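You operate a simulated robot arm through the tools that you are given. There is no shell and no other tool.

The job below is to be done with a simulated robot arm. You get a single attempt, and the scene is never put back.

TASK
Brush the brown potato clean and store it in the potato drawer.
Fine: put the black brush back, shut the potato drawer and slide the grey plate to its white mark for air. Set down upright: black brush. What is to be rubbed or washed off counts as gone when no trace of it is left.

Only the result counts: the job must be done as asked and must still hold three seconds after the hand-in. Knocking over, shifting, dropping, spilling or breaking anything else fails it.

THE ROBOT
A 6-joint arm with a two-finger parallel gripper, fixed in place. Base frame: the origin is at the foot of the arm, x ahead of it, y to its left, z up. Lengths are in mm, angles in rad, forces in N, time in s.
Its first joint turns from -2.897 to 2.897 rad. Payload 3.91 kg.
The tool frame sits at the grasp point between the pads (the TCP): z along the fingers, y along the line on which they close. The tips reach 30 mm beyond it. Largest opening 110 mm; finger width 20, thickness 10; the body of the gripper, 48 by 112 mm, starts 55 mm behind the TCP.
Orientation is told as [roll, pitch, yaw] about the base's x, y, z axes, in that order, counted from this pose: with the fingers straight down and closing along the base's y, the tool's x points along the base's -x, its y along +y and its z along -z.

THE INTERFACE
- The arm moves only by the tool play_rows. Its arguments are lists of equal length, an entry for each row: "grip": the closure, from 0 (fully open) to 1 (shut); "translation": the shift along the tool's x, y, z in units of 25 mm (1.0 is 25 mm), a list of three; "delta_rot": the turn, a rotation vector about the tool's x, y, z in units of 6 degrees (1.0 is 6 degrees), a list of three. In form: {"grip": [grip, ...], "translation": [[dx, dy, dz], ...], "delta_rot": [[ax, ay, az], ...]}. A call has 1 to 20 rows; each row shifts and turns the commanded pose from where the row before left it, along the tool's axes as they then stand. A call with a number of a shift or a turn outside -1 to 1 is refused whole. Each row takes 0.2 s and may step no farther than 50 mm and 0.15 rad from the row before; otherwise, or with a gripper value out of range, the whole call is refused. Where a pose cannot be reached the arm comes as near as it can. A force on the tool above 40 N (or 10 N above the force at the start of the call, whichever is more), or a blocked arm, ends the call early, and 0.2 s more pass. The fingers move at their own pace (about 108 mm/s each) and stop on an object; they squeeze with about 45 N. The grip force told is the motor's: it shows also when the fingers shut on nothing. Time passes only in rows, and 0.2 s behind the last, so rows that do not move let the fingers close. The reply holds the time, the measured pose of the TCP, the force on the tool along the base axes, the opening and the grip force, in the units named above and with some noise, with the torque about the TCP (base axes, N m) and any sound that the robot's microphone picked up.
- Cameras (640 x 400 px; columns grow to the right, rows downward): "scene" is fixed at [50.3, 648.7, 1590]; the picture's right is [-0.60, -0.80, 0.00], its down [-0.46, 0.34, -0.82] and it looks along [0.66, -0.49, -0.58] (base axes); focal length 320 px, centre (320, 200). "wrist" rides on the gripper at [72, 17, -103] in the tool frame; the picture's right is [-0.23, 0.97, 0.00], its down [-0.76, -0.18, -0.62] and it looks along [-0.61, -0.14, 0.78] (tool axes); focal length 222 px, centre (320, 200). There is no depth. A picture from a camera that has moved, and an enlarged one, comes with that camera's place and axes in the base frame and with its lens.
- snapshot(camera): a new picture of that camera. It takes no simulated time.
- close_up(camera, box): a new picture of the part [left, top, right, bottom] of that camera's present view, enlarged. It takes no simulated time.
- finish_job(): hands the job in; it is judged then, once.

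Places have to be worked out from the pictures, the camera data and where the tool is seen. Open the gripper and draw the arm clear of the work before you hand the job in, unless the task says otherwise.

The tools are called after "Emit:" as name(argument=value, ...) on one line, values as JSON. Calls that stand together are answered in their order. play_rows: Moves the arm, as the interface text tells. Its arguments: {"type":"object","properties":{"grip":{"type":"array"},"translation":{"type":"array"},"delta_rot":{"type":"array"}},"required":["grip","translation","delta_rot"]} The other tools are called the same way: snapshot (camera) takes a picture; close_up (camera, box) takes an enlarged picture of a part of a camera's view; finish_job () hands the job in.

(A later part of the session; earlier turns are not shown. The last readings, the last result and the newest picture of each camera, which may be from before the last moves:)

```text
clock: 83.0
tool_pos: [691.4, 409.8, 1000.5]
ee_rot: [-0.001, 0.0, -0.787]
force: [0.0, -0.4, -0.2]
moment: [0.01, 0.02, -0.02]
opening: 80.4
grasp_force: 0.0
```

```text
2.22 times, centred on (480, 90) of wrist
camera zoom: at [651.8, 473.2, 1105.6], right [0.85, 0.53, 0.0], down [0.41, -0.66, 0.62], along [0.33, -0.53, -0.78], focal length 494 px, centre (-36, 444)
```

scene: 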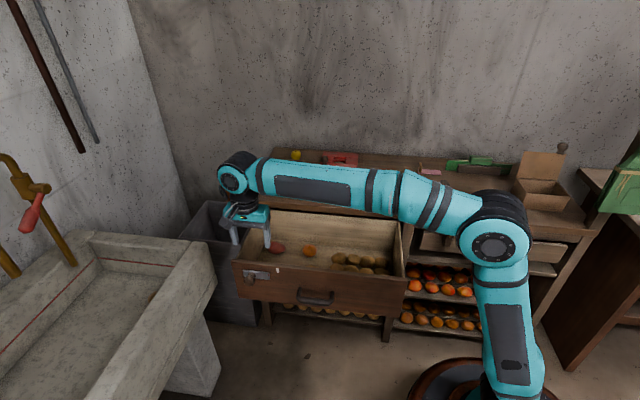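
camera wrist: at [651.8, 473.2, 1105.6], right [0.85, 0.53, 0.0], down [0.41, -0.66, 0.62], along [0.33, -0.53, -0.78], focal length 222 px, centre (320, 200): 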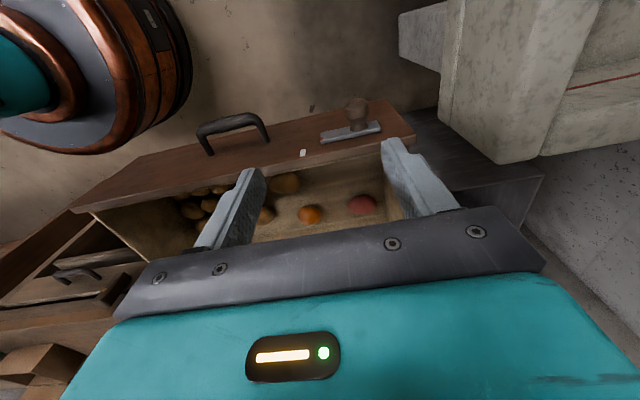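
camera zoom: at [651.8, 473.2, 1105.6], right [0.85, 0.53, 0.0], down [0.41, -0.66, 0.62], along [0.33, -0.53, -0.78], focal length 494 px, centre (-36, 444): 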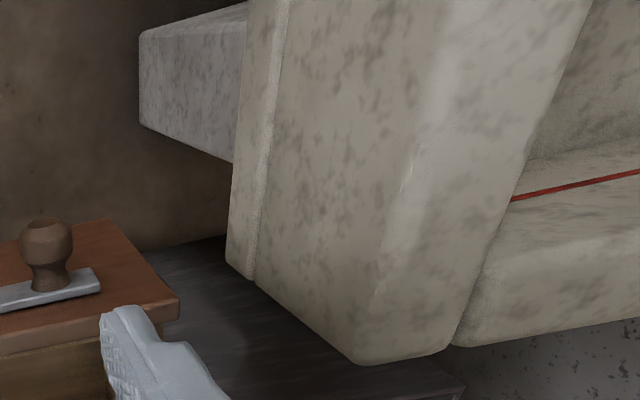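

Sink wall is near u≈975, well clear; the knob's ball is near (748, 418, 771), the red tick must move about 31–34 mm toward the white mark. I go above the knob and descend partway to verify the alignment.

Emit:
play_rows(grip=[0.27, 0.27, 0.27, 0.27, 0.27, 0.27, 0.27, 0.27], translation=[[-0.7, 0.9, 0], [-0.66, 0.93, 0], [0, 0, 0.9], [0, 0, 0.9], [0, 0, 0.9], [0, 0, 0.9], [0, 0, 0.9], [0, 0, 0.5]], delta_rot=[[0, 0, 0], [0, 0, 0], [0, 0, 0], [0, 0, 0], [0, 0, 0], [0, 0, 0], [0, 0, 0], [0, 0, 0]])

Emit:
snapshot(camera="wrist")

Emit:
close_up(camera="scene", box=[200, 190, 320, 300])

```text
clock: 84.8
tool_pos: [748.9, 418.3, 876.9]
ee_rot: [0.0, 0.0, -0.784]
force: [0.7, -0.2, 0.2]
moment: [0.05, 0.02, -0.05]
opening: 80.4
grasp_force: 0.0
```

```text
taken
camera wrist: at [709.2, 481.3, 981.5], right [0.85, 0.53, 0.0], down [0.41, -0.66, 0.62], along [0.33, -0.53, -0.78], focal length 222 px, centre (320, 200)
```

wrist: 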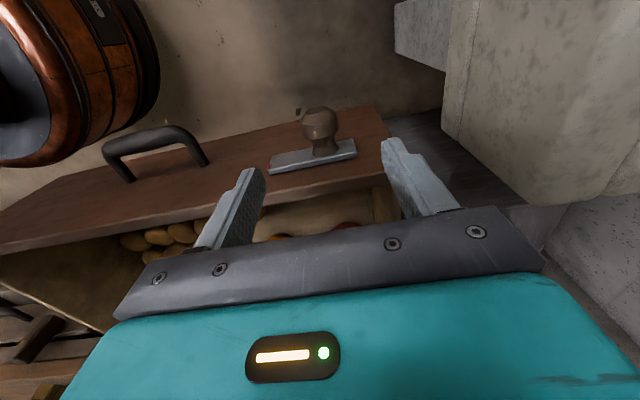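

```text
3.64 times, centred on (260, 245) of scene
camera zoom: at [50.3, 648.7, 1590.0], right [-0.6, -0.8, 0.0], down [-0.46, 0.34, -0.82], along [0.66, -0.49, -0.58], focal length 1165 px, centre (538, 36)
```

zoom: 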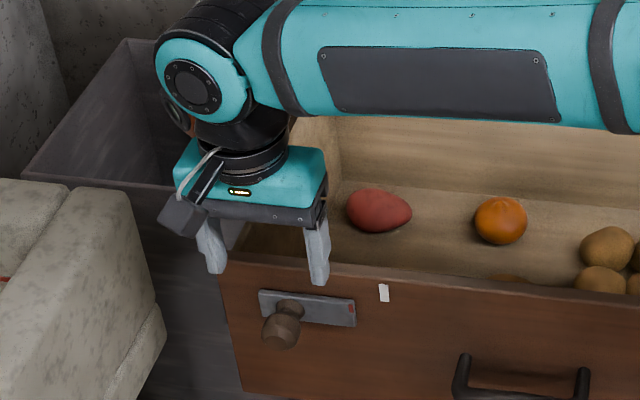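

The TCP is exactly over the knob ball. I descend around it to z≈769.

Emit:
play_rows(grip=[0.27, 0.27, 0.27, 0.27, 0.27, 0.27, 0.27], translation=[[0, 0, 0.7], [0, 0, 0.8], [0, 0, 0.8], [0, 0, 0.8], [0, 0, 0.6], [0, 0, 0.4], [0, 0, 0.2]], delta_rot=[[0, 0, 0], [0, 0, 0], [0, 0, 0], [0, 0, 0], [0, 0, 0], [0, 0, 0], [0, 0, 0]])

Emit:
snapshot(camera="wrist")

Emit:
close_up(camera="scene", box=[220, 220, 320, 310])

```text
clock: 86.4
tool_pos: [746.9, 419.1, 768.5]
ee_rot: [0.0, 0.0, -0.786]
force: [0.2, -0.1, 0.3]
moment: [-0.01, -0.04, 0.03]
opening: 80.5
grasp_force: 0.1
```

```text
taken
camera wrist: at [707.4, 481.9, 873.0], right [0.85, 0.53, 0.0], down [0.41, -0.66, 0.62], along [0.33, -0.53, -0.78], focal length 222 px, centre (320, 200)
```

wrist: 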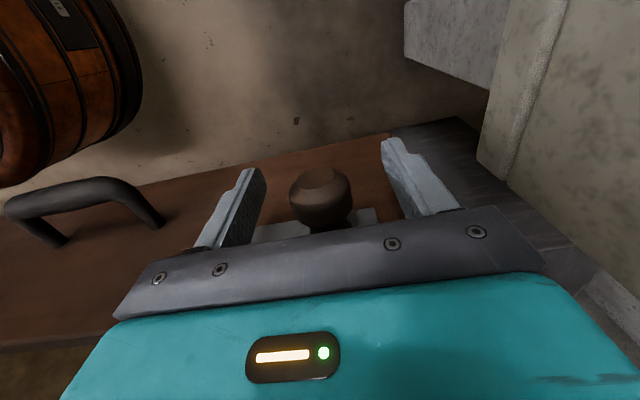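

```text
4.44 times, centred on (270, 265) of scene
camera zoom: at [50.3, 648.7, 1590.0], right [-0.6, -0.8, 0.0], down [-0.46, 0.34, -0.82], along [0.66, -0.49, -0.58], focal length 1424 px, centre (542, -89)
```

zoom: 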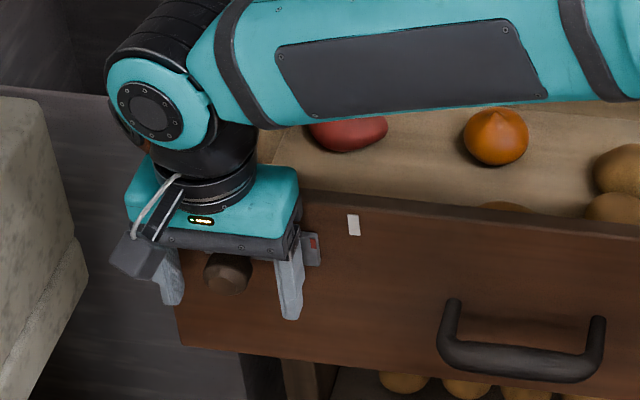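

The knob ball sits between the fingers. I close on it.

Emit:
play_rows(grip=[0.4, 0.55, 0.7, 0.9, 1, 1, 1], translation=[[0, 0, 0], [0, 0, 0], [0, 0, 0], [0, 0, 0], [0, 0, 0], [0, 0, 0], [0, 0, 0]], delta_rot=[[0, 0, 0], [0, 0, 0], [0, 0, 0], [0, 0, 0], [0, 0, 0], [0, 0, 0], [0, 0, 0]])

Emit:
close_up(camera="scene", box=[230, 245, 300, 300])

Emit:
snapshot(camera="wrist")

```text
clock: 88.0
tool_pos: [747.9, 419.5, 768.1]
ee_rot: [0.001, 0.001, -0.785]
force: [-0.6, 0.1, -0.3]
moment: [0.03, 0.08, -0.93]
opening: 32.7
grasp_force: 45.0
```

```text
7.27 times, centred on (265, 272) of scene
camera zoom: at [50.3, 648.7, 1590.0], right [-0.6, -0.8, 0.0], down [-0.46, 0.34, -0.82], along [0.66, -0.49, -0.58], focal length 2330 px, centre (720, -327)
```

zoom: 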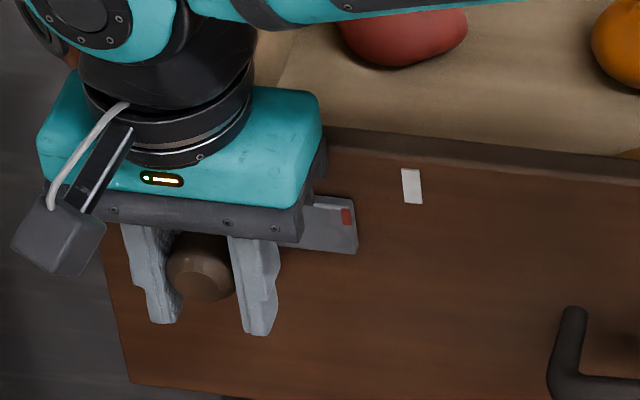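

```text
taken
camera wrist: at [707.4, 481.8, 873.0], right [0.85, 0.53, 0.0], down [0.41, -0.66, 0.62], along [0.33, -0.53, -0.78], focal length 222 px, centre (320, 200)
```

wrist: 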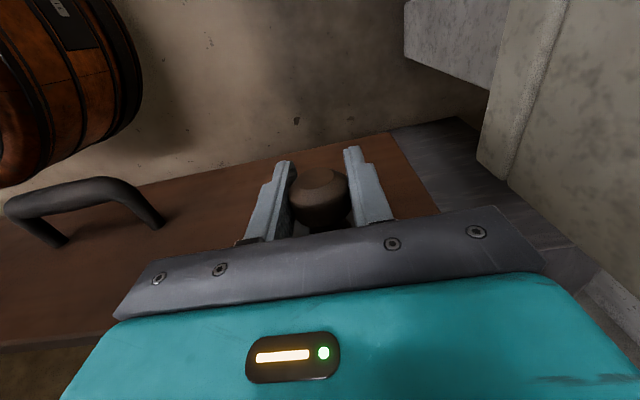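

The knob is gripped (32.7 mm). I slide it gently about 20 mm toward the white mark, then compare the marks.

Emit:
play_rows(grip=[1, 1, 1, 1, 1, 1], translation=[[0, -0.1, 0], [0, -0.2, 0], [0, -0.2, 0], [0, -0.2, 0], [0, -0.1, 0], [0, 0, 0]], delta_rot=[[0, 0, 0], [0, 0, 0], [0, 0, 0], [0, 0, 0], [0, 0, 0], [0, 0, 0]])

Emit:
close_up(camera="scene", box=[250, 255, 300, 290])

```text
clock: 89.4
tool_pos: [732.6, 403.1, 768.5]
ee_rot: [0.0, -0.001, -0.785]
force: [-0.6, 0.7, -5.9]
moment: [-0.02, 0.06, -0.91]
opening: 32.3
grasp_force: 45.0
```

```text
11.43 times, centred on (275, 272) of scene
camera zoom: at [50.3, 648.7, 1590.0], right [-0.6, -0.8, 0.0], down [-0.46, 0.34, -0.82], along [0.66, -0.49, -0.58], focal length 3662 px, centre (834, -629)
```

zoom: 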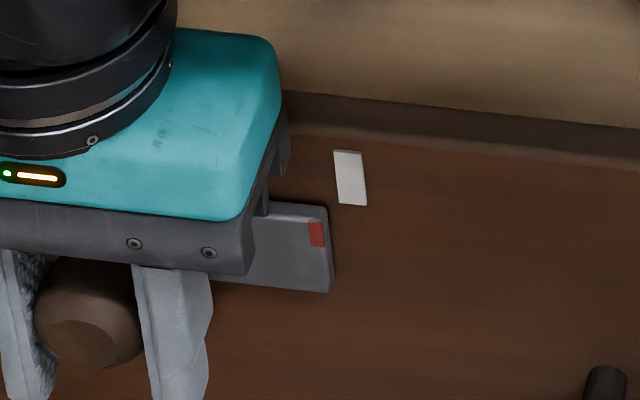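

The red tick still needs about 9.5 mm. I slide that far and compare again.

Emit:
play_rows(grip=[1, 1, 1, 1, 1], translation=[[0, -0.1, 0], [0, -0.1, 0], [0, -0.1, 0], [0, -0.06, 0], [0, 0, 0]], delta_rot=[[0, 0, 0], [0, 0, 0], [0, 0, 0], [0, 0, 0], [0, 0, 0]])

Emit:
close_up(camera="scene", box=[250, 255, 300, 290])

```text
clock: 90.6
tool_pos: [727.9, 398.1, 768.8]
ee_rot: [0.001, 0.0, -0.786]
force: [-0.7, 0.1, -4.0]
moment: [-0.01, 0.02, -0.88]
opening: 32.6
grasp_force: 45.2
```

```text
11.43 times, centred on (275, 272) of scene
camera zoom: at [50.3, 648.7, 1590.0], right [-0.6, -0.8, 0.0], down [-0.46, 0.34, -0.82], along [0.66, -0.49, -0.58], focal length 3662 px, centre (834, -629)
```

zoom: 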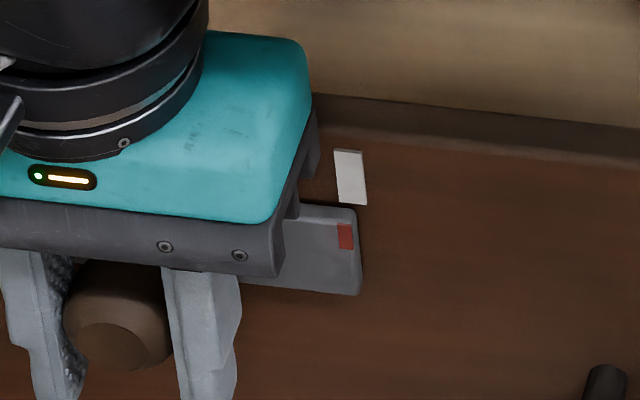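

About 1.4 mm remains. I nudge it a bit, then release and rise to inspect from the wrist camera.

Emit:
play_rows(grip=[1, 1], translation=[[0, -0.05, 0], [0, 0, 0]], delta_rot=[[0, 0, 0], [0, 0, 0]])

Emit:
play_rows(grip=[0.6, 0.4, 0.27, 0.27, 0.27, 0.27, 0.27, 0.27, 0.27, 0.27, 0.27, 0.27, 0.27], translation=[[0, 0, 0], [0, 0, 0], [0, 0, 0], [0, 0, 0], [0, 0, -0.3], [0, 0, -0.6], [0, 0, -0.9], [0, 0, -0.9], [0, 0, -0.9], [0, 0, -0.9], [0, 0, -0.9], [0, 0, -0.9], [0, 0, -0.9]], delta_rot=[[0, 0, 0], [0, 0, 0], [0, 0, 0], [0, 0, 0], [0, 0, 0], [0, 0, 0], [0, 0, 0], [0, 0, 0], [0, 0, 0], [0, 0, 0], [0, 0, 0], [0, 0, 0], [0, 0, 0]])

Emit:
close_up(camera="scene", box=[240, 255, 290, 295])

Emit:
snapshot(camera="wrist")

```text
clock: 91.2
tool_pos: [726.7, 396.4, 768.6]
ee_rot: [-0.003, -0.001, -0.786]
force: [0.3, -0.9, -11.7]
moment: [-0.03, -0.02, -0.95]
opening: 32.4
grasp_force: 44.5
```

```text
clock: 94.0
tool_pos: [725.2, 398.7, 949.0]
ee_rot: [-0.003, 0.0, -0.786]
force: [0.4, -0.1, -0.2]
moment: [0.0, -0.01, 0.01]
opening: 80.5
grasp_force: 0.1
```

```text
10.00 times, centred on (265, 275) of scene
camera zoom: at [50.3, 648.7, 1590.0], right [-0.6, -0.8, 0.0], down [-0.46, 0.34, -0.82], along [0.66, -0.49, -0.58], focal length 3204 px, centre (870, -550)
```

zoom: 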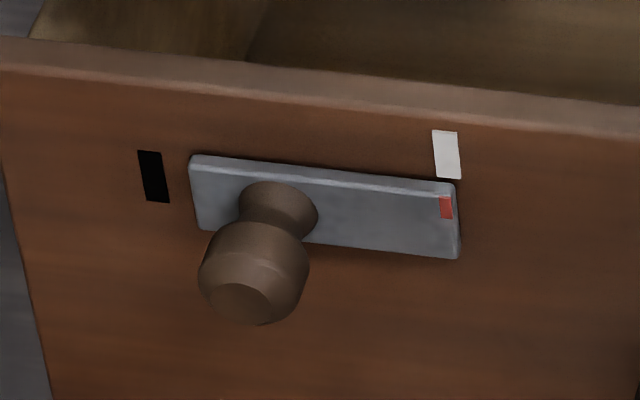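

```text
taken
camera wrist: at [685.3, 461.3, 1053.2], right [0.85, 0.53, 0.0], down [0.41, -0.66, 0.62], along [0.33, -0.53, -0.78], focal length 222 px, centre (320, 200)
```

wrist: 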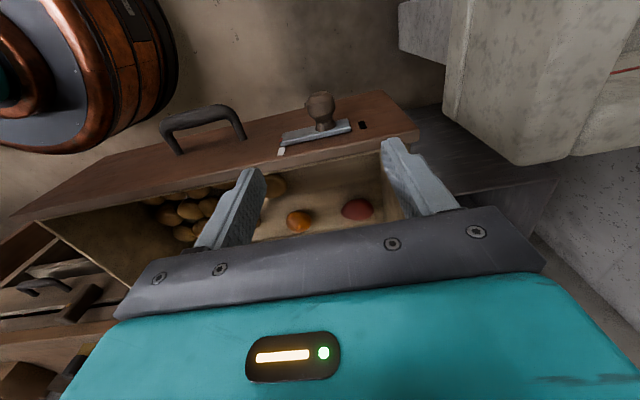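

The air slot is now uncovered and the red tick is under the white mark. I verify the alignment with the wrist camera.

Emit:
close_up(camera="wrist", box=[260, 80, 380, 165])

Emit:
close_up(camera="scene", box=[264, 262, 284, 278])

```text
4.71 times, centred on (320, 122) of wrist
camera zoom: at [685.3, 461.3, 1053.2], right [0.85, 0.53, 0.0], down [0.41, -0.66, 0.62], along [0.33, -0.53, -0.78], focal length 1045 px, centre (320, 565)
```

zoom: 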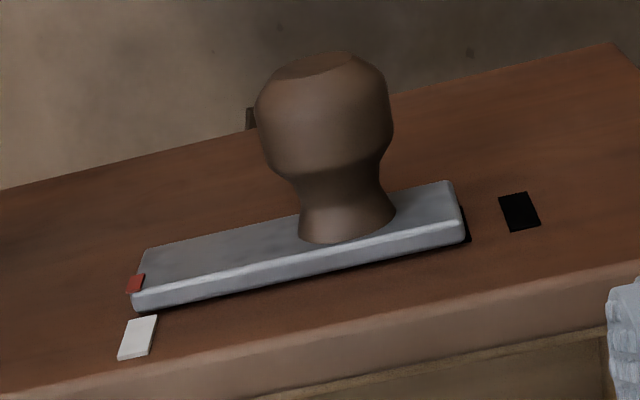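

```text
16.00 times, centred on (274, 270) of scene
camera zoom: at [50.3, 648.7, 1590.0], right [-0.6, -0.8, 0.0], down [-0.46, 0.34, -0.82], along [0.66, -0.49, -0.58], focal length 5127 px, centre (1056, -920)
```

zoom: 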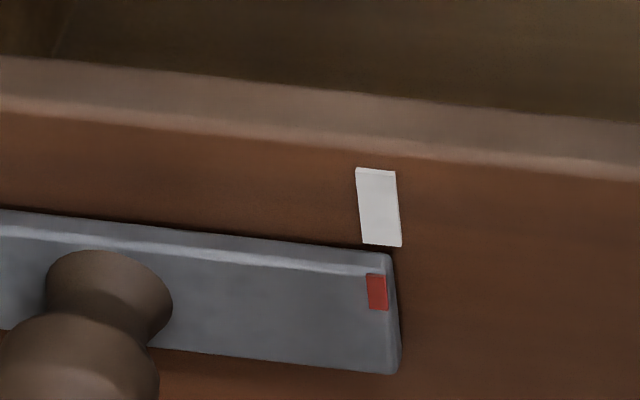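

Both views agree: the tick is aligned within about 1 mm. Now for closing the drawer: I measure the handle bar, which I will push.

Emit:
close_up(camera="wrist", box=[140, 80, 280, 175])

Emit:
close_up(camera="scene", box=[285, 275, 355, 315])

Emit:
close_up(camera="scene", box=[380, 200, 580, 300])

```text
4.21 times, centred on (210, 128) of wrist
camera zoom: at [685.3, 461.3, 1053.2], right [0.85, 0.53, 0.0], down [0.41, -0.66, 0.62], along [0.33, -0.53, -0.78], focal length 935 px, centre (783, 505)
```

zoom: 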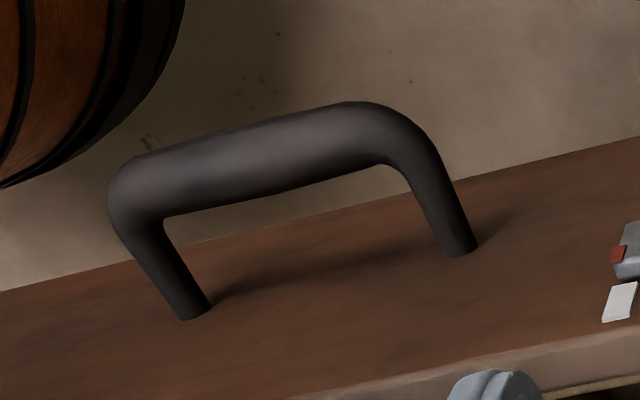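

```text
9.14 times, centred on (320, 295) of scene
camera zoom: at [50.3, 648.7, 1590.0], right [-0.6, -0.8, 0.0], down [-0.46, 0.34, -0.82], along [0.66, -0.49, -0.58], focal length 2930 px, centre (320, -669)
```

zoom: 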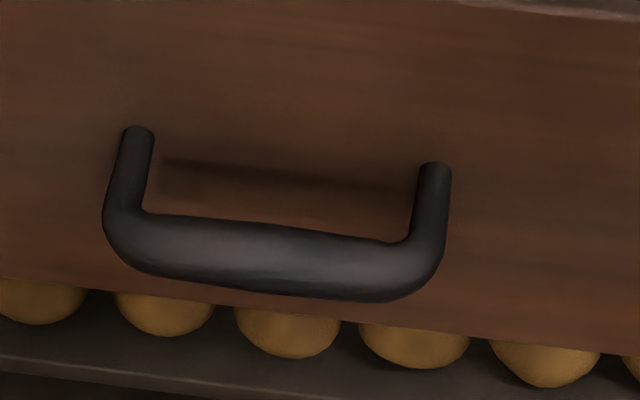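

```text
3.20 times, centred on (480, 250) of scene
camera zoom: at [50.3, 648.7, 1590.0], right [-0.6, -0.8, 0.0], down [-0.46, 0.34, -0.82], along [0.66, -0.49, -0.58], focal length 1025 px, centre (-192, 40)
```

zoom: 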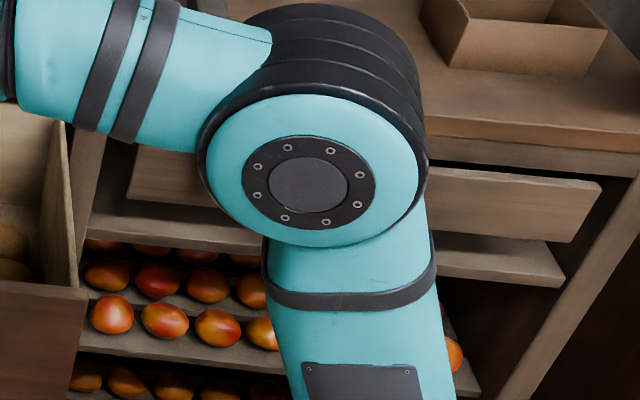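

The handle bar is at about u 608, v 226, z 720, with 10 mm radius. I close the fingers and move to a spot in front of it, then descend.

Emit:
play_rows(grip=[1, 1, 1, 1, 1, 1, 1, 1, 1, 1, 1, 1, 1, 1, 1, 1, 1, 1, 1], translation=[[0.5, -0.6, 0], [0.5, -0.9, 0], [0.5, -0.9, 0], [0.5, -0.9, 0], [0.4, -0.9, 0], [0.24, -0.9, 0], [0, -0.9, 0], [0, -0.9, 0], [0, -0.57, 0], [0, 0, 0.8], [0, 0, 0.9], [0, 0, 0.9], [0, 0, 0.9], [0, 0, 0.9], [0, 0, 0.9], [0, 0, 0.9], [0, 0, 0.9], [0, 0, 0.9], [0, 0, 0.8]], delta_rot=[[0, 0, 0], [0, 0, 0], [0, 0, 0], [0, 0, 0], [0, 0, 0], [0, 0, 0], [0, 0, 0], [0, 0, 0], [0, 0, 0], [0, 0, 0], [0, 0, 0], [0, 0, 0], [0, 0, 0], [0, 0, 0], [0, 0, 0], [0, 0, 0], [0, 0, 0], [0, 0, 0], [0, 0, 0]])

Emit:
snapshot(camera="wrist")

Emit:
snapshot(camera="scene")

```text
clock: 98.0
tool_pos: [549.5, 311.2, 729.9]
ee_rot: [0.0, -0.002, -0.788]
force: [-1.2, -0.3, 0.4]
moment: [-0.04, -0.02, -0.01]
opening: 0.1
grasp_force: 38.1
```

```text
taken
camera wrist: at [508.9, 374.6, 834.3], right [0.85, 0.53, 0.0], down [0.41, -0.66, 0.62], along [0.33, -0.53, -0.78], focal length 222 px, centre (320, 200)
```

wrist: 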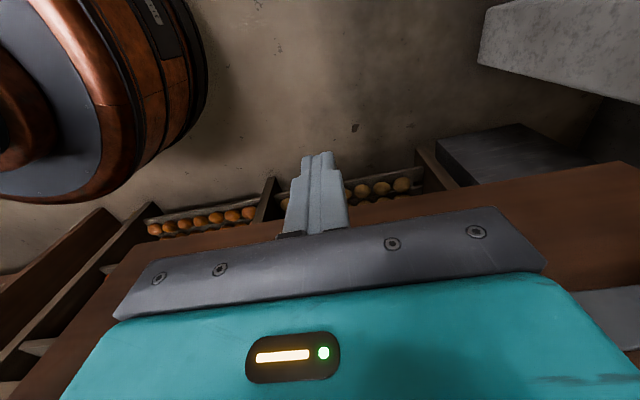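

```text
taken
```

scene: 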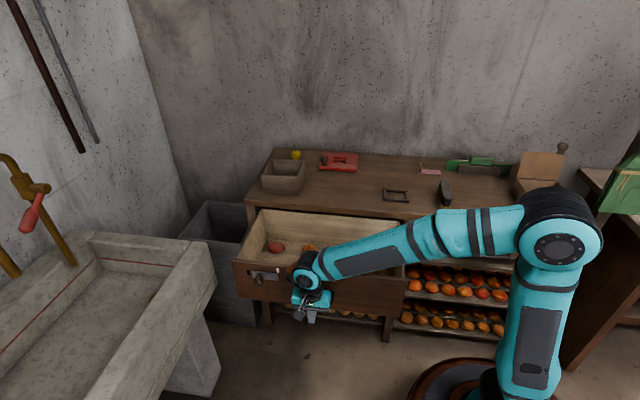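

In front of the handle at u≈608, v≈168. I zoom to confirm the fingers are in line with the bar before pushing.

Emit:
close_up(camera="scene", box=[250, 240, 400, 340])

Emit:
close_up(camera="wrist", box=[220, 140, 420, 260])

```text
4.00 times, centred on (325, 290) of scene
camera zoom: at [50.3, 648.7, 1590.0], right [-0.6, -0.8, 0.0], down [-0.46, 0.34, -0.82], along [0.66, -0.49, -0.58], focal length 1282 px, centre (300, -160)
```

zoom: 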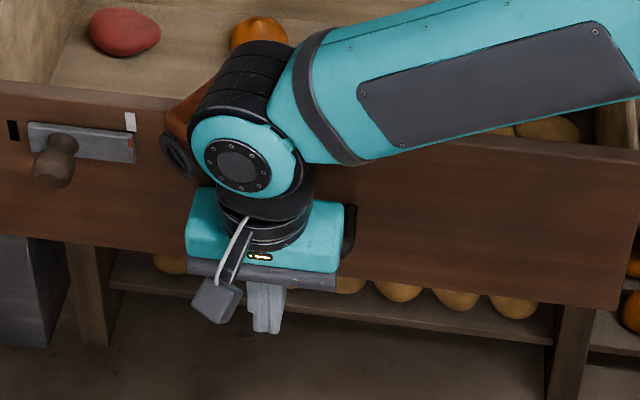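

```text
3.20 times, centred on (320, 200) of wrist
camera zoom: at [508.9, 374.6, 834.3], right [0.85, 0.53, 0.0], down [0.41, -0.66, 0.62], along [0.33, -0.53, -0.78], focal length 711 px, centre (320, 200)
```

zoom: 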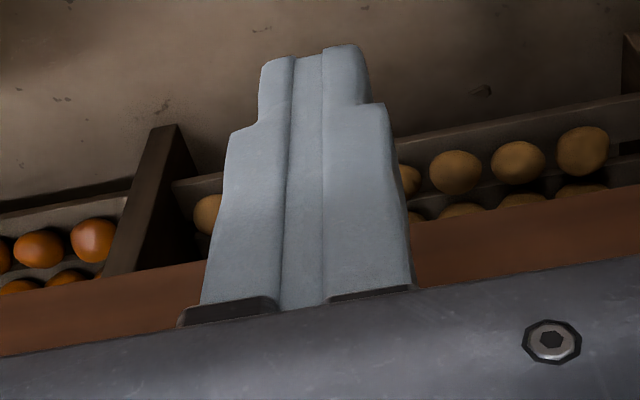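

The fingers are aligned with the handle bar. I move in gently until I touch the bar.

Emit:
play_rows(grip=[1, 1, 1, 1, 1, 1, 1], translation=[[-0.3, 0, 0], [-0.4, 0, 0], [-0.3, 0, 0], [-0.2, 0, 0], [-0.15, 0, 0], [-0.1, 0, 0], [-0.1, 0, 0]], delta_rot=[[0, 0, 0], [0, 0, 0], [0, 0, 0], [0, 0, 0], [0, 0, 0], [0, 0, 0], [0, 0, 0]])

Emit:
close_up(camera="scene", box=[250, 240, 400, 340])

```text
clock: 99.6
tool_pos: [575.7, 285.3, 731.1]
ee_rot: [0.002, 0.001, -0.784]
force: [-0.8, 1.7, 0.4]
moment: [-0.11, -0.12, 0.09]
opening: 0.1
grasp_force: 37.3
```

```text
4.00 times, centred on (325, 290) of scene
camera zoom: at [50.3, 648.7, 1590.0], right [-0.6, -0.8, 0.0], down [-0.46, 0.34, -0.82], along [0.66, -0.49, -0.58], focal length 1282 px, centre (300, -160)
```

zoom: 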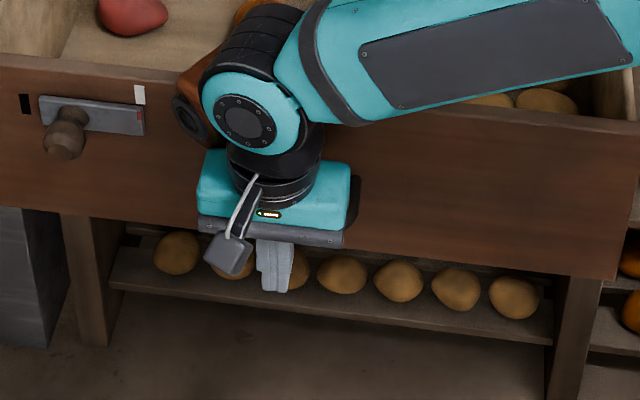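

The drawer already moved ~37 mm: some upper part of the wrist (the copper-coloured unit ahead of the gripper) touches the panel before the fingers do. That unit would hit the table edge later, so I back off, rise and tilt the tool so that the fingertips lead.

Emit:
play_rows(grip=[1, 1, 1, 1, 1, 1, 1, 1, 1, 1, 1, 1, 1, 1, 1], translation=[[0.4, 0, 0], [0.8, 0, 0], [0.9, 0, -0.6], [0.9, 0, -0.9], [0, 0, -0.9], [0, 0, -0.2], [0, 0, 0], [0, 0, 0], [0, 0, 0], [0, 0, 0], [0, 0, 0], [0, 0, 0], [0, 0, 0], [0, 0, 0], [0, 0, 0]], delta_rot=[[0, 0, 0], [0, 0, 0], [0, 0, 0], [0, 0, 0], [0, 0, 0], [0, 0, 0], [0, -1, 0], [0, -1, 0], [0, -1, 0], [0, -1, 0], [0, -1, 0], [0, -1, 0], [0, -1, 0], [0, -1, 0], [0, 0, 0]])

Emit:
snapshot(camera="wrist")

Emit:
snapshot(camera="scene")

```text
clock: 102.8
tool_pos: [522.6, 337.1, 794.8]
ee_rot: [-0.001, -0.839, -0.785]
force: [0.6, 0.6, 0.4]
moment: [0.0, 0.02, -0.01]
opening: 0.0
grasp_force: 37.6
```

```text
taken
camera wrist: at [445.0, 437.7, 810.7], right [0.8, 0.58, 0.17], down [-0.09, -0.16, 0.98], along [0.6, -0.8, -0.07], focal length 222 px, centre (320, 200)
```

wrist: 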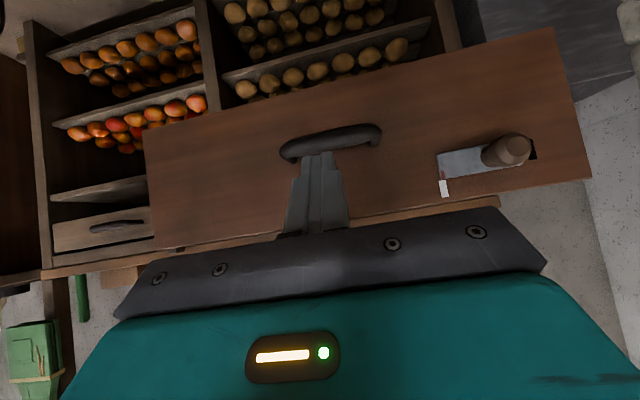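

```text
taken
```

scene: 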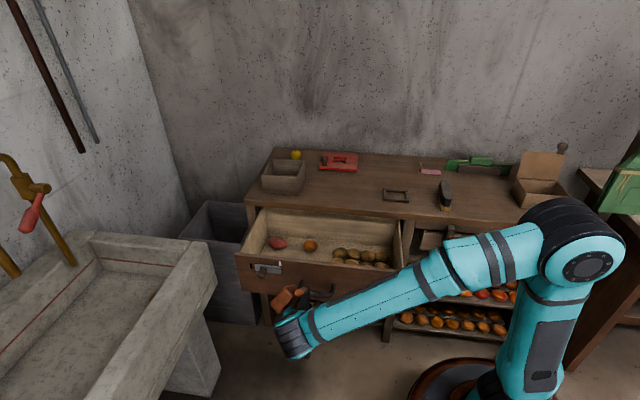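

Now the fingertips lead (tilt 48°) and point at the panel above the handle. I advance horizontally toward the panel, slowing before contact.

Emit:
play_rows(grip=[1, 1, 1, 1, 1, 1, 1], translation=[[-0.4, 0, 0.446], [-0.669, 0, 0.743], [-0.669, 0, 0.743], [-0.669, 0, 0.743], [-0.669, 0, 0.743], [-0.3, 0, 0.334], [0, 0, 0]], delta_rot=[[0, 0, 0], [0, 0, 0], [0, 0, 0], [0, 0, 0], [0, 0, 0], [0, 0, 0], [0, 0, 0]])

Emit:
snapshot(camera="wrist")

Emit:
close_up(camera="scene", box=[230, 200, 410, 340])

```text
clock: 104.4
tool_pos: [609.6, 250.5, 794.5]
ee_rot: [0.0, -0.839, -0.784]
force: [-0.1, 0.2, -0.5]
moment: [0.0, 0.0, 0.0]
opening: 0.0
grasp_force: 37.5
```

```text
taken
camera wrist: at [532.6, 348.6, 810.8], right [0.8, 0.58, 0.17], down [-0.09, -0.16, 0.98], along [0.6, -0.8, -0.07], focal length 222 px, centre (320, 200)
```

wrist: 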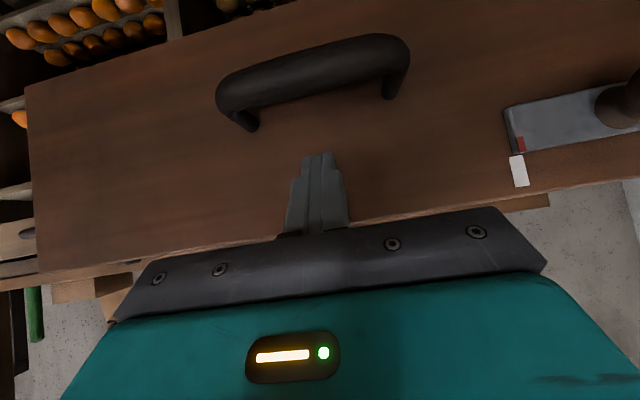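

```text
2.86 times, centred on (320, 270) of scene
camera zoom: at [50.3, 648.7, 1590.0], right [-0.6, -0.8, 0.0], down [-0.46, 0.34, -0.82], along [0.66, -0.49, -0.58], focal length 916 px, centre (320, 0)
```

zoom: 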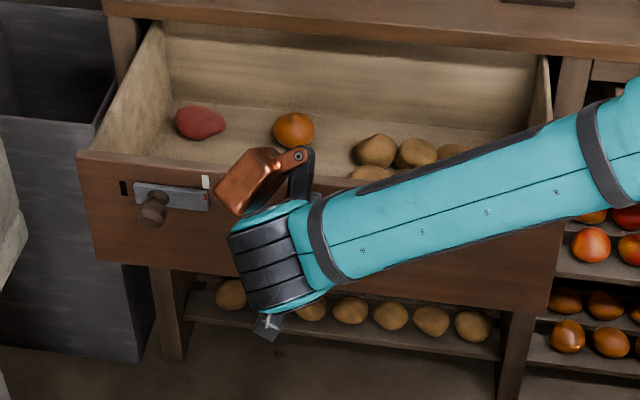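

The tips are about 15–20 mm from the panel and the copper unit stays well above it. I now push the drawer in gently with slow ramp-up and ramp-down.

Emit:
play_rows(grip=[1, 1, 1, 1, 1, 1, 1, 1, 1, 1, 1, 1, 1, 1, 1, 1, 1, 1, 1, 1], translation=[[-0.134, 0, 0.149], [-0.134, 0, 0.149], [-0.1, 0, 0.111], [-0.1, 0, 0.111], [-0.134, 0, 0.149], [-0.167, 0, 0.186], [-0.201, 0, 0.223], [-0.234, 0, 0.26], [-0.268, 0, 0.297], [-0.268, 0, 0.297], [-0.268, 0, 0.297], [-0.268, 0, 0.297], [-0.268, 0, 0.297], [-0.268, 0, 0.297], [-0.268, 0, 0.297], [-0.234, 0, 0.26], [-0.201, 0, 0.223], [-0.167, 0, 0.186], [-0.134, 0, 0.149], [-0.067, 0, 0.074]], delta_rot=[[0, 0, 0], [0, 0, 0], [0, 0, 0], [0, 0, 0], [0, 0, 0], [0, 0, 0], [0, 0, 0], [0, 0, 0], [0, 0, 0], [0, 0, 0], [0, 0, 0], [0, 0, 0], [0, 0, 0], [0, 0, 0], [0, 0, 0], [0, 0, 0], [0, 0, 0], [0, 0, 0], [0, 0, 0], [0, 0, 0]])

Emit:
snapshot(camera="wrist")

Emit:
close_up(camera="scene", box=[230, 180, 430, 320])

```text
clock: 108.6
tool_pos: [713.9, 145.3, 794.4]
ee_rot: [-0.001, -0.838, -0.785]
force: [-1.0, 0.5, -0.8]
moment: [0.06, 0.03, -0.05]
opening: 0.1
grasp_force: 37.7
```

```text
taken
camera wrist: at [636.9, 246.0, 811.1], right [0.8, 0.58, 0.17], down [-0.09, -0.16, 0.98], along [0.6, -0.8, -0.07], focal length 222 px, centre (320, 200)
```

wrist: 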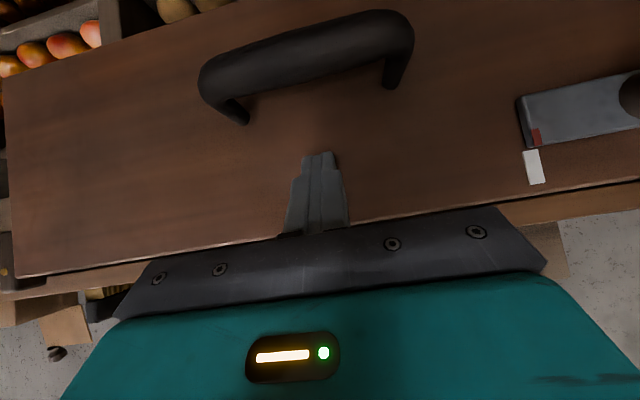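

```text
2.86 times, centred on (330, 250) of scene
camera zoom: at [50.3, 648.7, 1590.0], right [-0.6, -0.8, 0.0], down [-0.46, 0.34, -0.82], along [0.66, -0.49, -0.58], focal length 916 px, centre (291, 57)
```

zoom: 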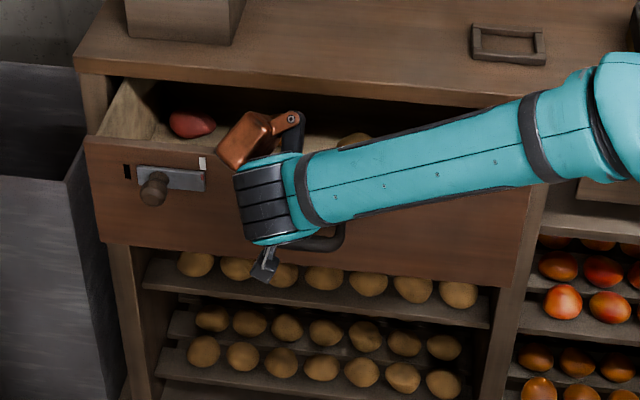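

Drawer is gliding in without resistance, plate unaffected. I continue gently for about another 100 mm.

Emit:
play_rows(grip=[1, 1, 1, 1, 1, 1, 1, 1, 1, 1, 1, 1, 1], translation=[[-0.1, 0, 0.111], [-0.167, 0, 0.186], [-0.234, 0, 0.26], [-0.268, 0, 0.297], [-0.268, 0, 0.297], [-0.268, 0, 0.297], [-0.268, 0, 0.297], [-0.268, 0, 0.297], [-0.234, 0, 0.26], [-0.201, 0, 0.223], [-0.167, 0, 0.186], [-0.134, 0, 0.149], [-0.067, 0, 0.074]], delta_rot=[[0, 0, 0], [0, 0, 0], [0, 0, 0], [0, 0, 0], [0, 0, 0], [0, 0, 0], [0, 0, 0], [0, 0, 0], [0, 0, 0], [0, 0, 0], [0, 0, 0], [0, 0, 0], [0, 0, 0]])

Emit:
snapshot(camera="wrist")

Emit:
close_up(camera="scene", box=[230, 160, 430, 300])

```text
clock: 111.4
tool_pos: [784.7, 76.7, 796.1]
ee_rot: [0.0, -0.839, -0.784]
force: [0.2, 0.9, 0.6]
moment: [0.01, -0.03, -0.01]
opening: 0.3
grasp_force: 37.4
```

```text
taken
camera wrist: at [706.8, 176.0, 811.5], right [0.8, 0.58, 0.17], down [-0.09, -0.16, 0.98], along [0.6, -0.8, -0.07], focal length 222 px, centre (320, 200)
```

wrist: 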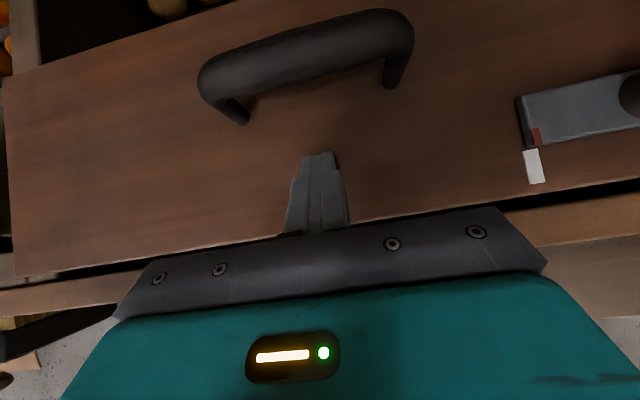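

```text
2.86 times, centred on (330, 230) of scene
camera zoom: at [50.3, 648.7, 1590.0], right [-0.6, -0.8, 0.0], down [-0.46, 0.34, -0.82], along [0.66, -0.49, -0.58], focal length 916 px, centre (291, 114)
```

zoom: 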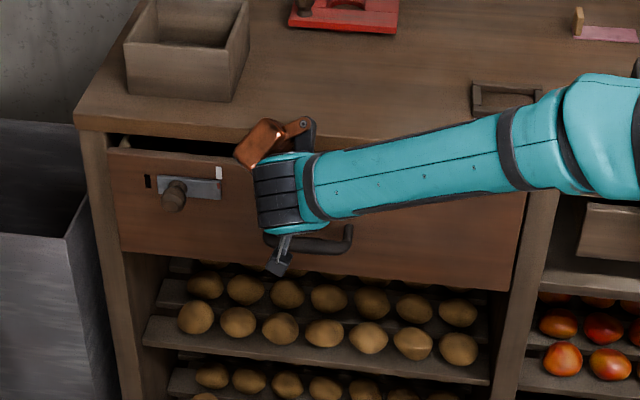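

Nearly closed: panel front at v≈530, about 25 mm to go. I push on in small steps until the drawer stops.

Emit:
play_rows(grip=[1, 1, 1, 1, 1, 1, 1, 1], translation=[[-0.067, 0, 0.074], [-0.1, 0, 0.111], [-0.1, 0, 0.111], [-0.1, 0, 0.111], [-0.1, 0, 0.111], [-0.067, 0, 0.074], [-0.067, 0, 0.074], [-0.067, 0, 0.074]], delta_rot=[[0, 0, 0], [0, 0, 0], [0, 0, 0], [0, 0, 0], [0, 0, 0], [0, 0, 0], [0, 0, 0], [0, 0, 0]])

Emit:
close_up(camera="scene", box=[230, 160, 430, 300])

```text
clock: 113.0
tool_pos: [798.3, 64.4, 794.0]
ee_rot: [-0.001, -0.836, -0.781]
force: [-21.8, 14.5, 6.4]
moment: [0.19, -0.01, -0.15]
opening: 0.0
grasp_force: 37.5
stopped in row 8: the force on the tool passed its limit at 46 N (the readings are from after the stop); the commanded pose is now the measured one
```

```text
2.86 times, centred on (330, 230) of scene
camera zoom: at [50.3, 648.7, 1590.0], right [-0.6, -0.8, 0.0], down [-0.46, 0.34, -0.82], along [0.66, -0.49, -0.58], focal length 916 px, centre (291, 114)
```

zoom: 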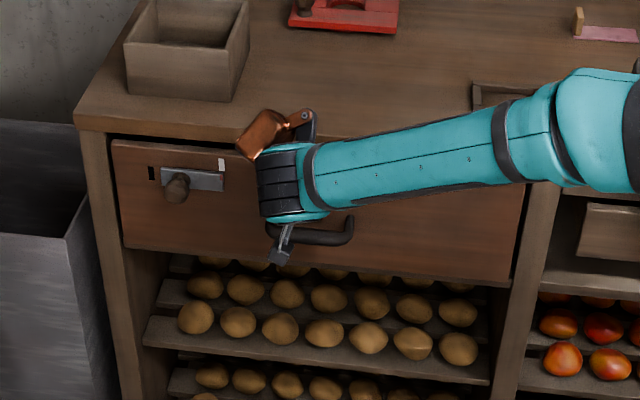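

The push ended at 46 N with the panel at v≈548, apparently flush. I back away horizontally and inspect the drawer.

Emit:
play_rows(grip=[1, 1, 1, 1, 1, 1, 1, 1, 1, 1], translation=[[0.067, 0, -0.074], [0.2, 0, -0.223], [0.4, 0, -0.446], [0.6, 0, -0.669], [0.669, 0, -0.743], [0.669, 0, -0.743], [0.669, 0, -0.743], [0.669, 0, -0.743], [0.669, 0, -0.743], [0.4, 0, -0.446]], delta_rot=[[0, 0, 0], [0, 0, 0], [0, 0, 0], [0, 0, 0], [0, 0, 0], [0, 0, 0], [0, 0, 0], [0, 0, 0], [0, 0, 0], [0, 0, 0]])

Emit:
snapshot(camera="wrist")

Emit:
close_up(camera="scene", box=[240, 150, 420, 290])

```text
clock: 115.2
tool_pos: [666.4, 195.4, 795.1]
ee_rot: [-0.002, -0.836, -0.785]
force: [0.3, -0.1, 0.0]
moment: [0.0, -0.01, -0.03]
opening: 0.0
grasp_force: 37.1
```

```text
taken
camera wrist: at [588.4, 293.7, 810.9], right [0.8, 0.58, 0.17], down [-0.09, -0.16, 0.98], along [0.6, -0.8, -0.07], focal length 222 px, centre (320, 200)
```

wrist: 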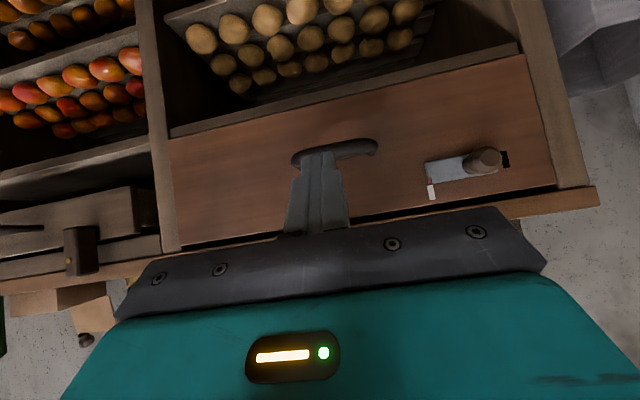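

```text
2.86 times, centred on (330, 220) of scene
camera zoom: at [50.3, 648.7, 1590.0], right [-0.6, -0.8, 0.0], down [-0.46, 0.34, -0.82], along [0.66, -0.49, -0.58], focal length 916 px, centre (291, 143)
```

zoom: 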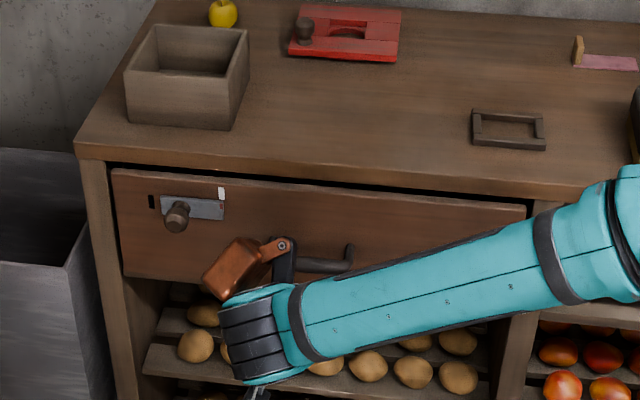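

The drawer looks shut, flush in its frame. I zoom in on the panel edges and on the plate marks.

Emit:
close_up(camera="wrist", box=[400, 60, 620, 220])

Emit:
close_up(camera="wrist", box=[120, 80, 320, 250])

Emit:
close_up(camera="scene", box=[255, 190, 325, 240])

Emit:
close_up(camera="scene", box=[360, 190, 430, 240])

```text
2.50 times, centred on (510, 140) of wrist
camera zoom: at [588.4, 293.7, 810.9], right [0.8, 0.58, 0.17], down [-0.09, -0.16, 0.98], along [0.6, -0.8, -0.07], focal length 555 px, centre (-155, 350)
```

zoom: 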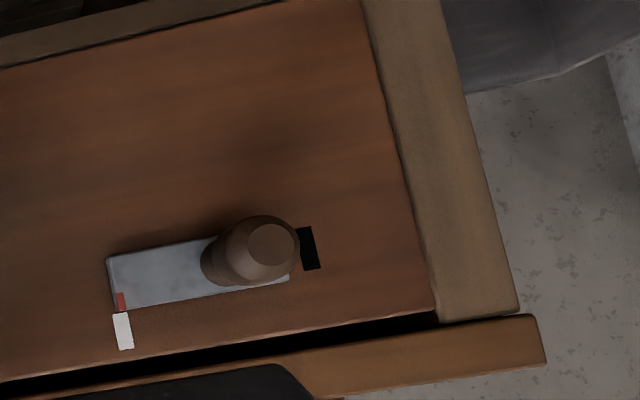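

```text
2.35 times, centred on (220, 165) of wrist
camera zoom: at [588.4, 293.7, 810.9], right [0.8, 0.58, 0.17], down [-0.09, -0.16, 0.98], along [0.6, -0.8, -0.07], focal length 523 px, centre (555, 282)
```

zoom: 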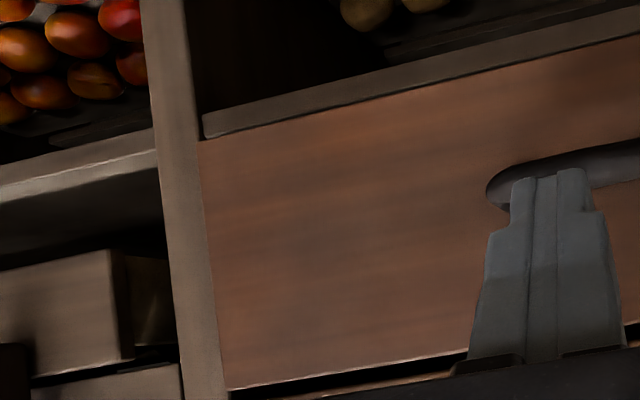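

```text
8.00 times, centred on (290, 215) of scene
camera zoom: at [50.3, 648.7, 1590.0], right [-0.6, -0.8, 0.0], down [-0.46, 0.34, -0.82], along [0.66, -0.49, -0.58], focal length 2563 px, centre (560, 80)
```

zoom: 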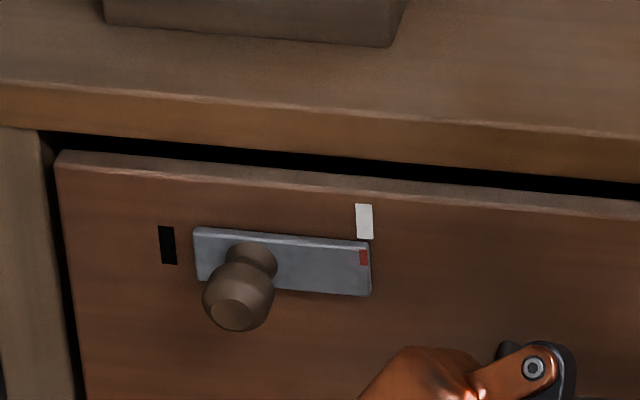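

```text
8.00 times, centred on (395, 215) of scene
camera zoom: at [50.3, 648.7, 1590.0], right [-0.6, -0.8, 0.0], down [-0.46, 0.34, -0.82], along [0.66, -0.49, -0.58], focal length 2563 px, centre (-280, 80)
```

zoom: 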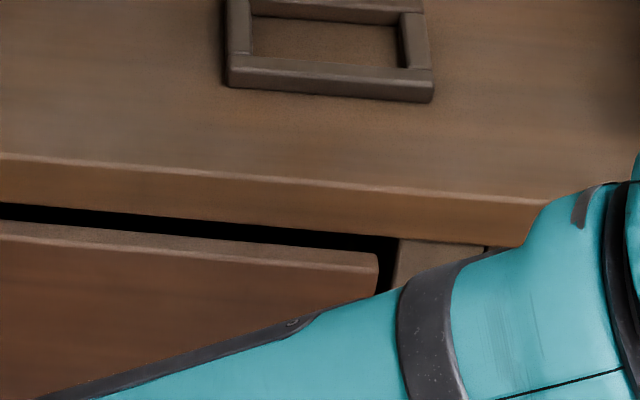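

Drawer is shut against its stop, the tick sits under the white mark, and the air slot is open. I now draw the arm back, straighten the tool, rise clear and open the gripper.

Emit:
play_rows(grip=[1, 1, 1, 1, 1, 1, 1, 1, 1, 1, 1, 1, 1, 1, 1, 1, 1, 1, 1, 1], translation=[[0.669, 0, -0.743], [0.669, 0, -0.743], [0.669, 0, -0.743], [0.669, 0, -0.743], [0, 0, 0], [0, 0, 0], [0, 0, 0], [0, 0, 0], [0, 0, 0], [0, 0, 0], [0, 0, 0], [0, 0, 0], [0, 0, -0.8], [0, 0, -1], [0, 0, -1], [0, 0, -1], [0, 0, -1], [0, 0, -1], [0, 0, -1], [0, 0, -1]], delta_rot=[[0, 0, 0], [0, 0, 0], [0, 0, 0], [0, 0, 0], [0, 1, 0], [0, 1, 0], [0, 1, 0], [0, 1, 0], [0, 1, 0], [0, 1, 0], [0, 1, 0], [0, 1, 0], [0, 0, 0], [0, 0, 0], [0, 0, 0], [0, 0, 0], [0, 0, 0], [0, 0, 0], [0, 0, 0], [0, 0, 0]])

Emit:
play_rows(grip=[0.5, 0, 0, 0, 0, 0, 0, 0], translation=[[0, 0, -1], [0, 0, -1], [0, 0, -1], [0, 0, -1], [0, 0, -1], [0, 0, -1], [0, 0, -0.5], [0, 0, 0]], delta_rot=[[0, 0, 0], [0, 0, 0], [0, 0, 0], [0, 0, 0], [0, 0, 0], [0, 0, 0], [0, 0, 0], [0, 0, 0]])

Emit:
snapshot(camera="scene")

Emit:
snapshot(camera="wrist")

```text
clock: 119.4
tool_pos: [596.9, 266.0, 988.4]
ee_rot: [-0.002, 0.001, -0.788]
force: [0.0, 0.0, 0.2]
moment: [0.01, -0.01, -0.01]
opening: 0.0
grasp_force: 37.8
```

```text
clock: 121.2
tool_pos: [597.5, 264.0, 1150.9]
ee_rot: [-0.002, 0.001, -0.786]
force: [-0.2, 0.2, 0.1]
moment: [0.0, 0.02, 0.0]
opening: 110.1
grasp_force: 0.1
```

```text
taken
```

scene: 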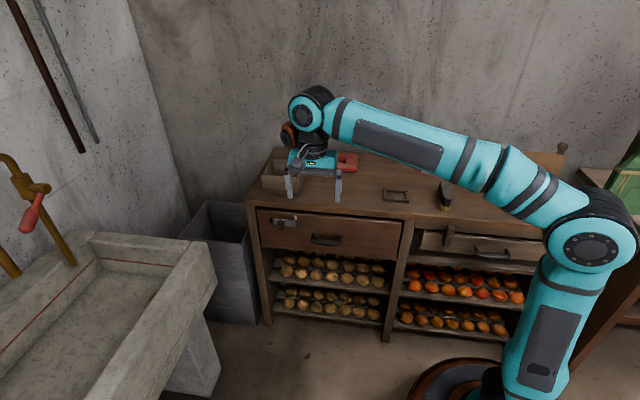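

```text
taken
camera wrist: at [557.4, 326.9, 1255.3], right [0.85, 0.53, 0.0], down [0.41, -0.66, 0.62], along [0.33, -0.53, -0.78], focal length 222 px, centre (320, 200)
```

wrist: 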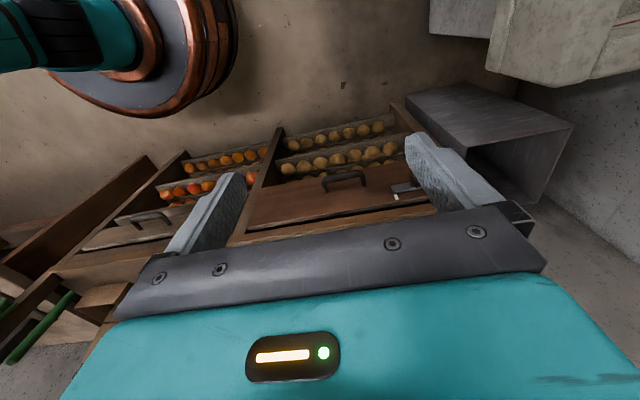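

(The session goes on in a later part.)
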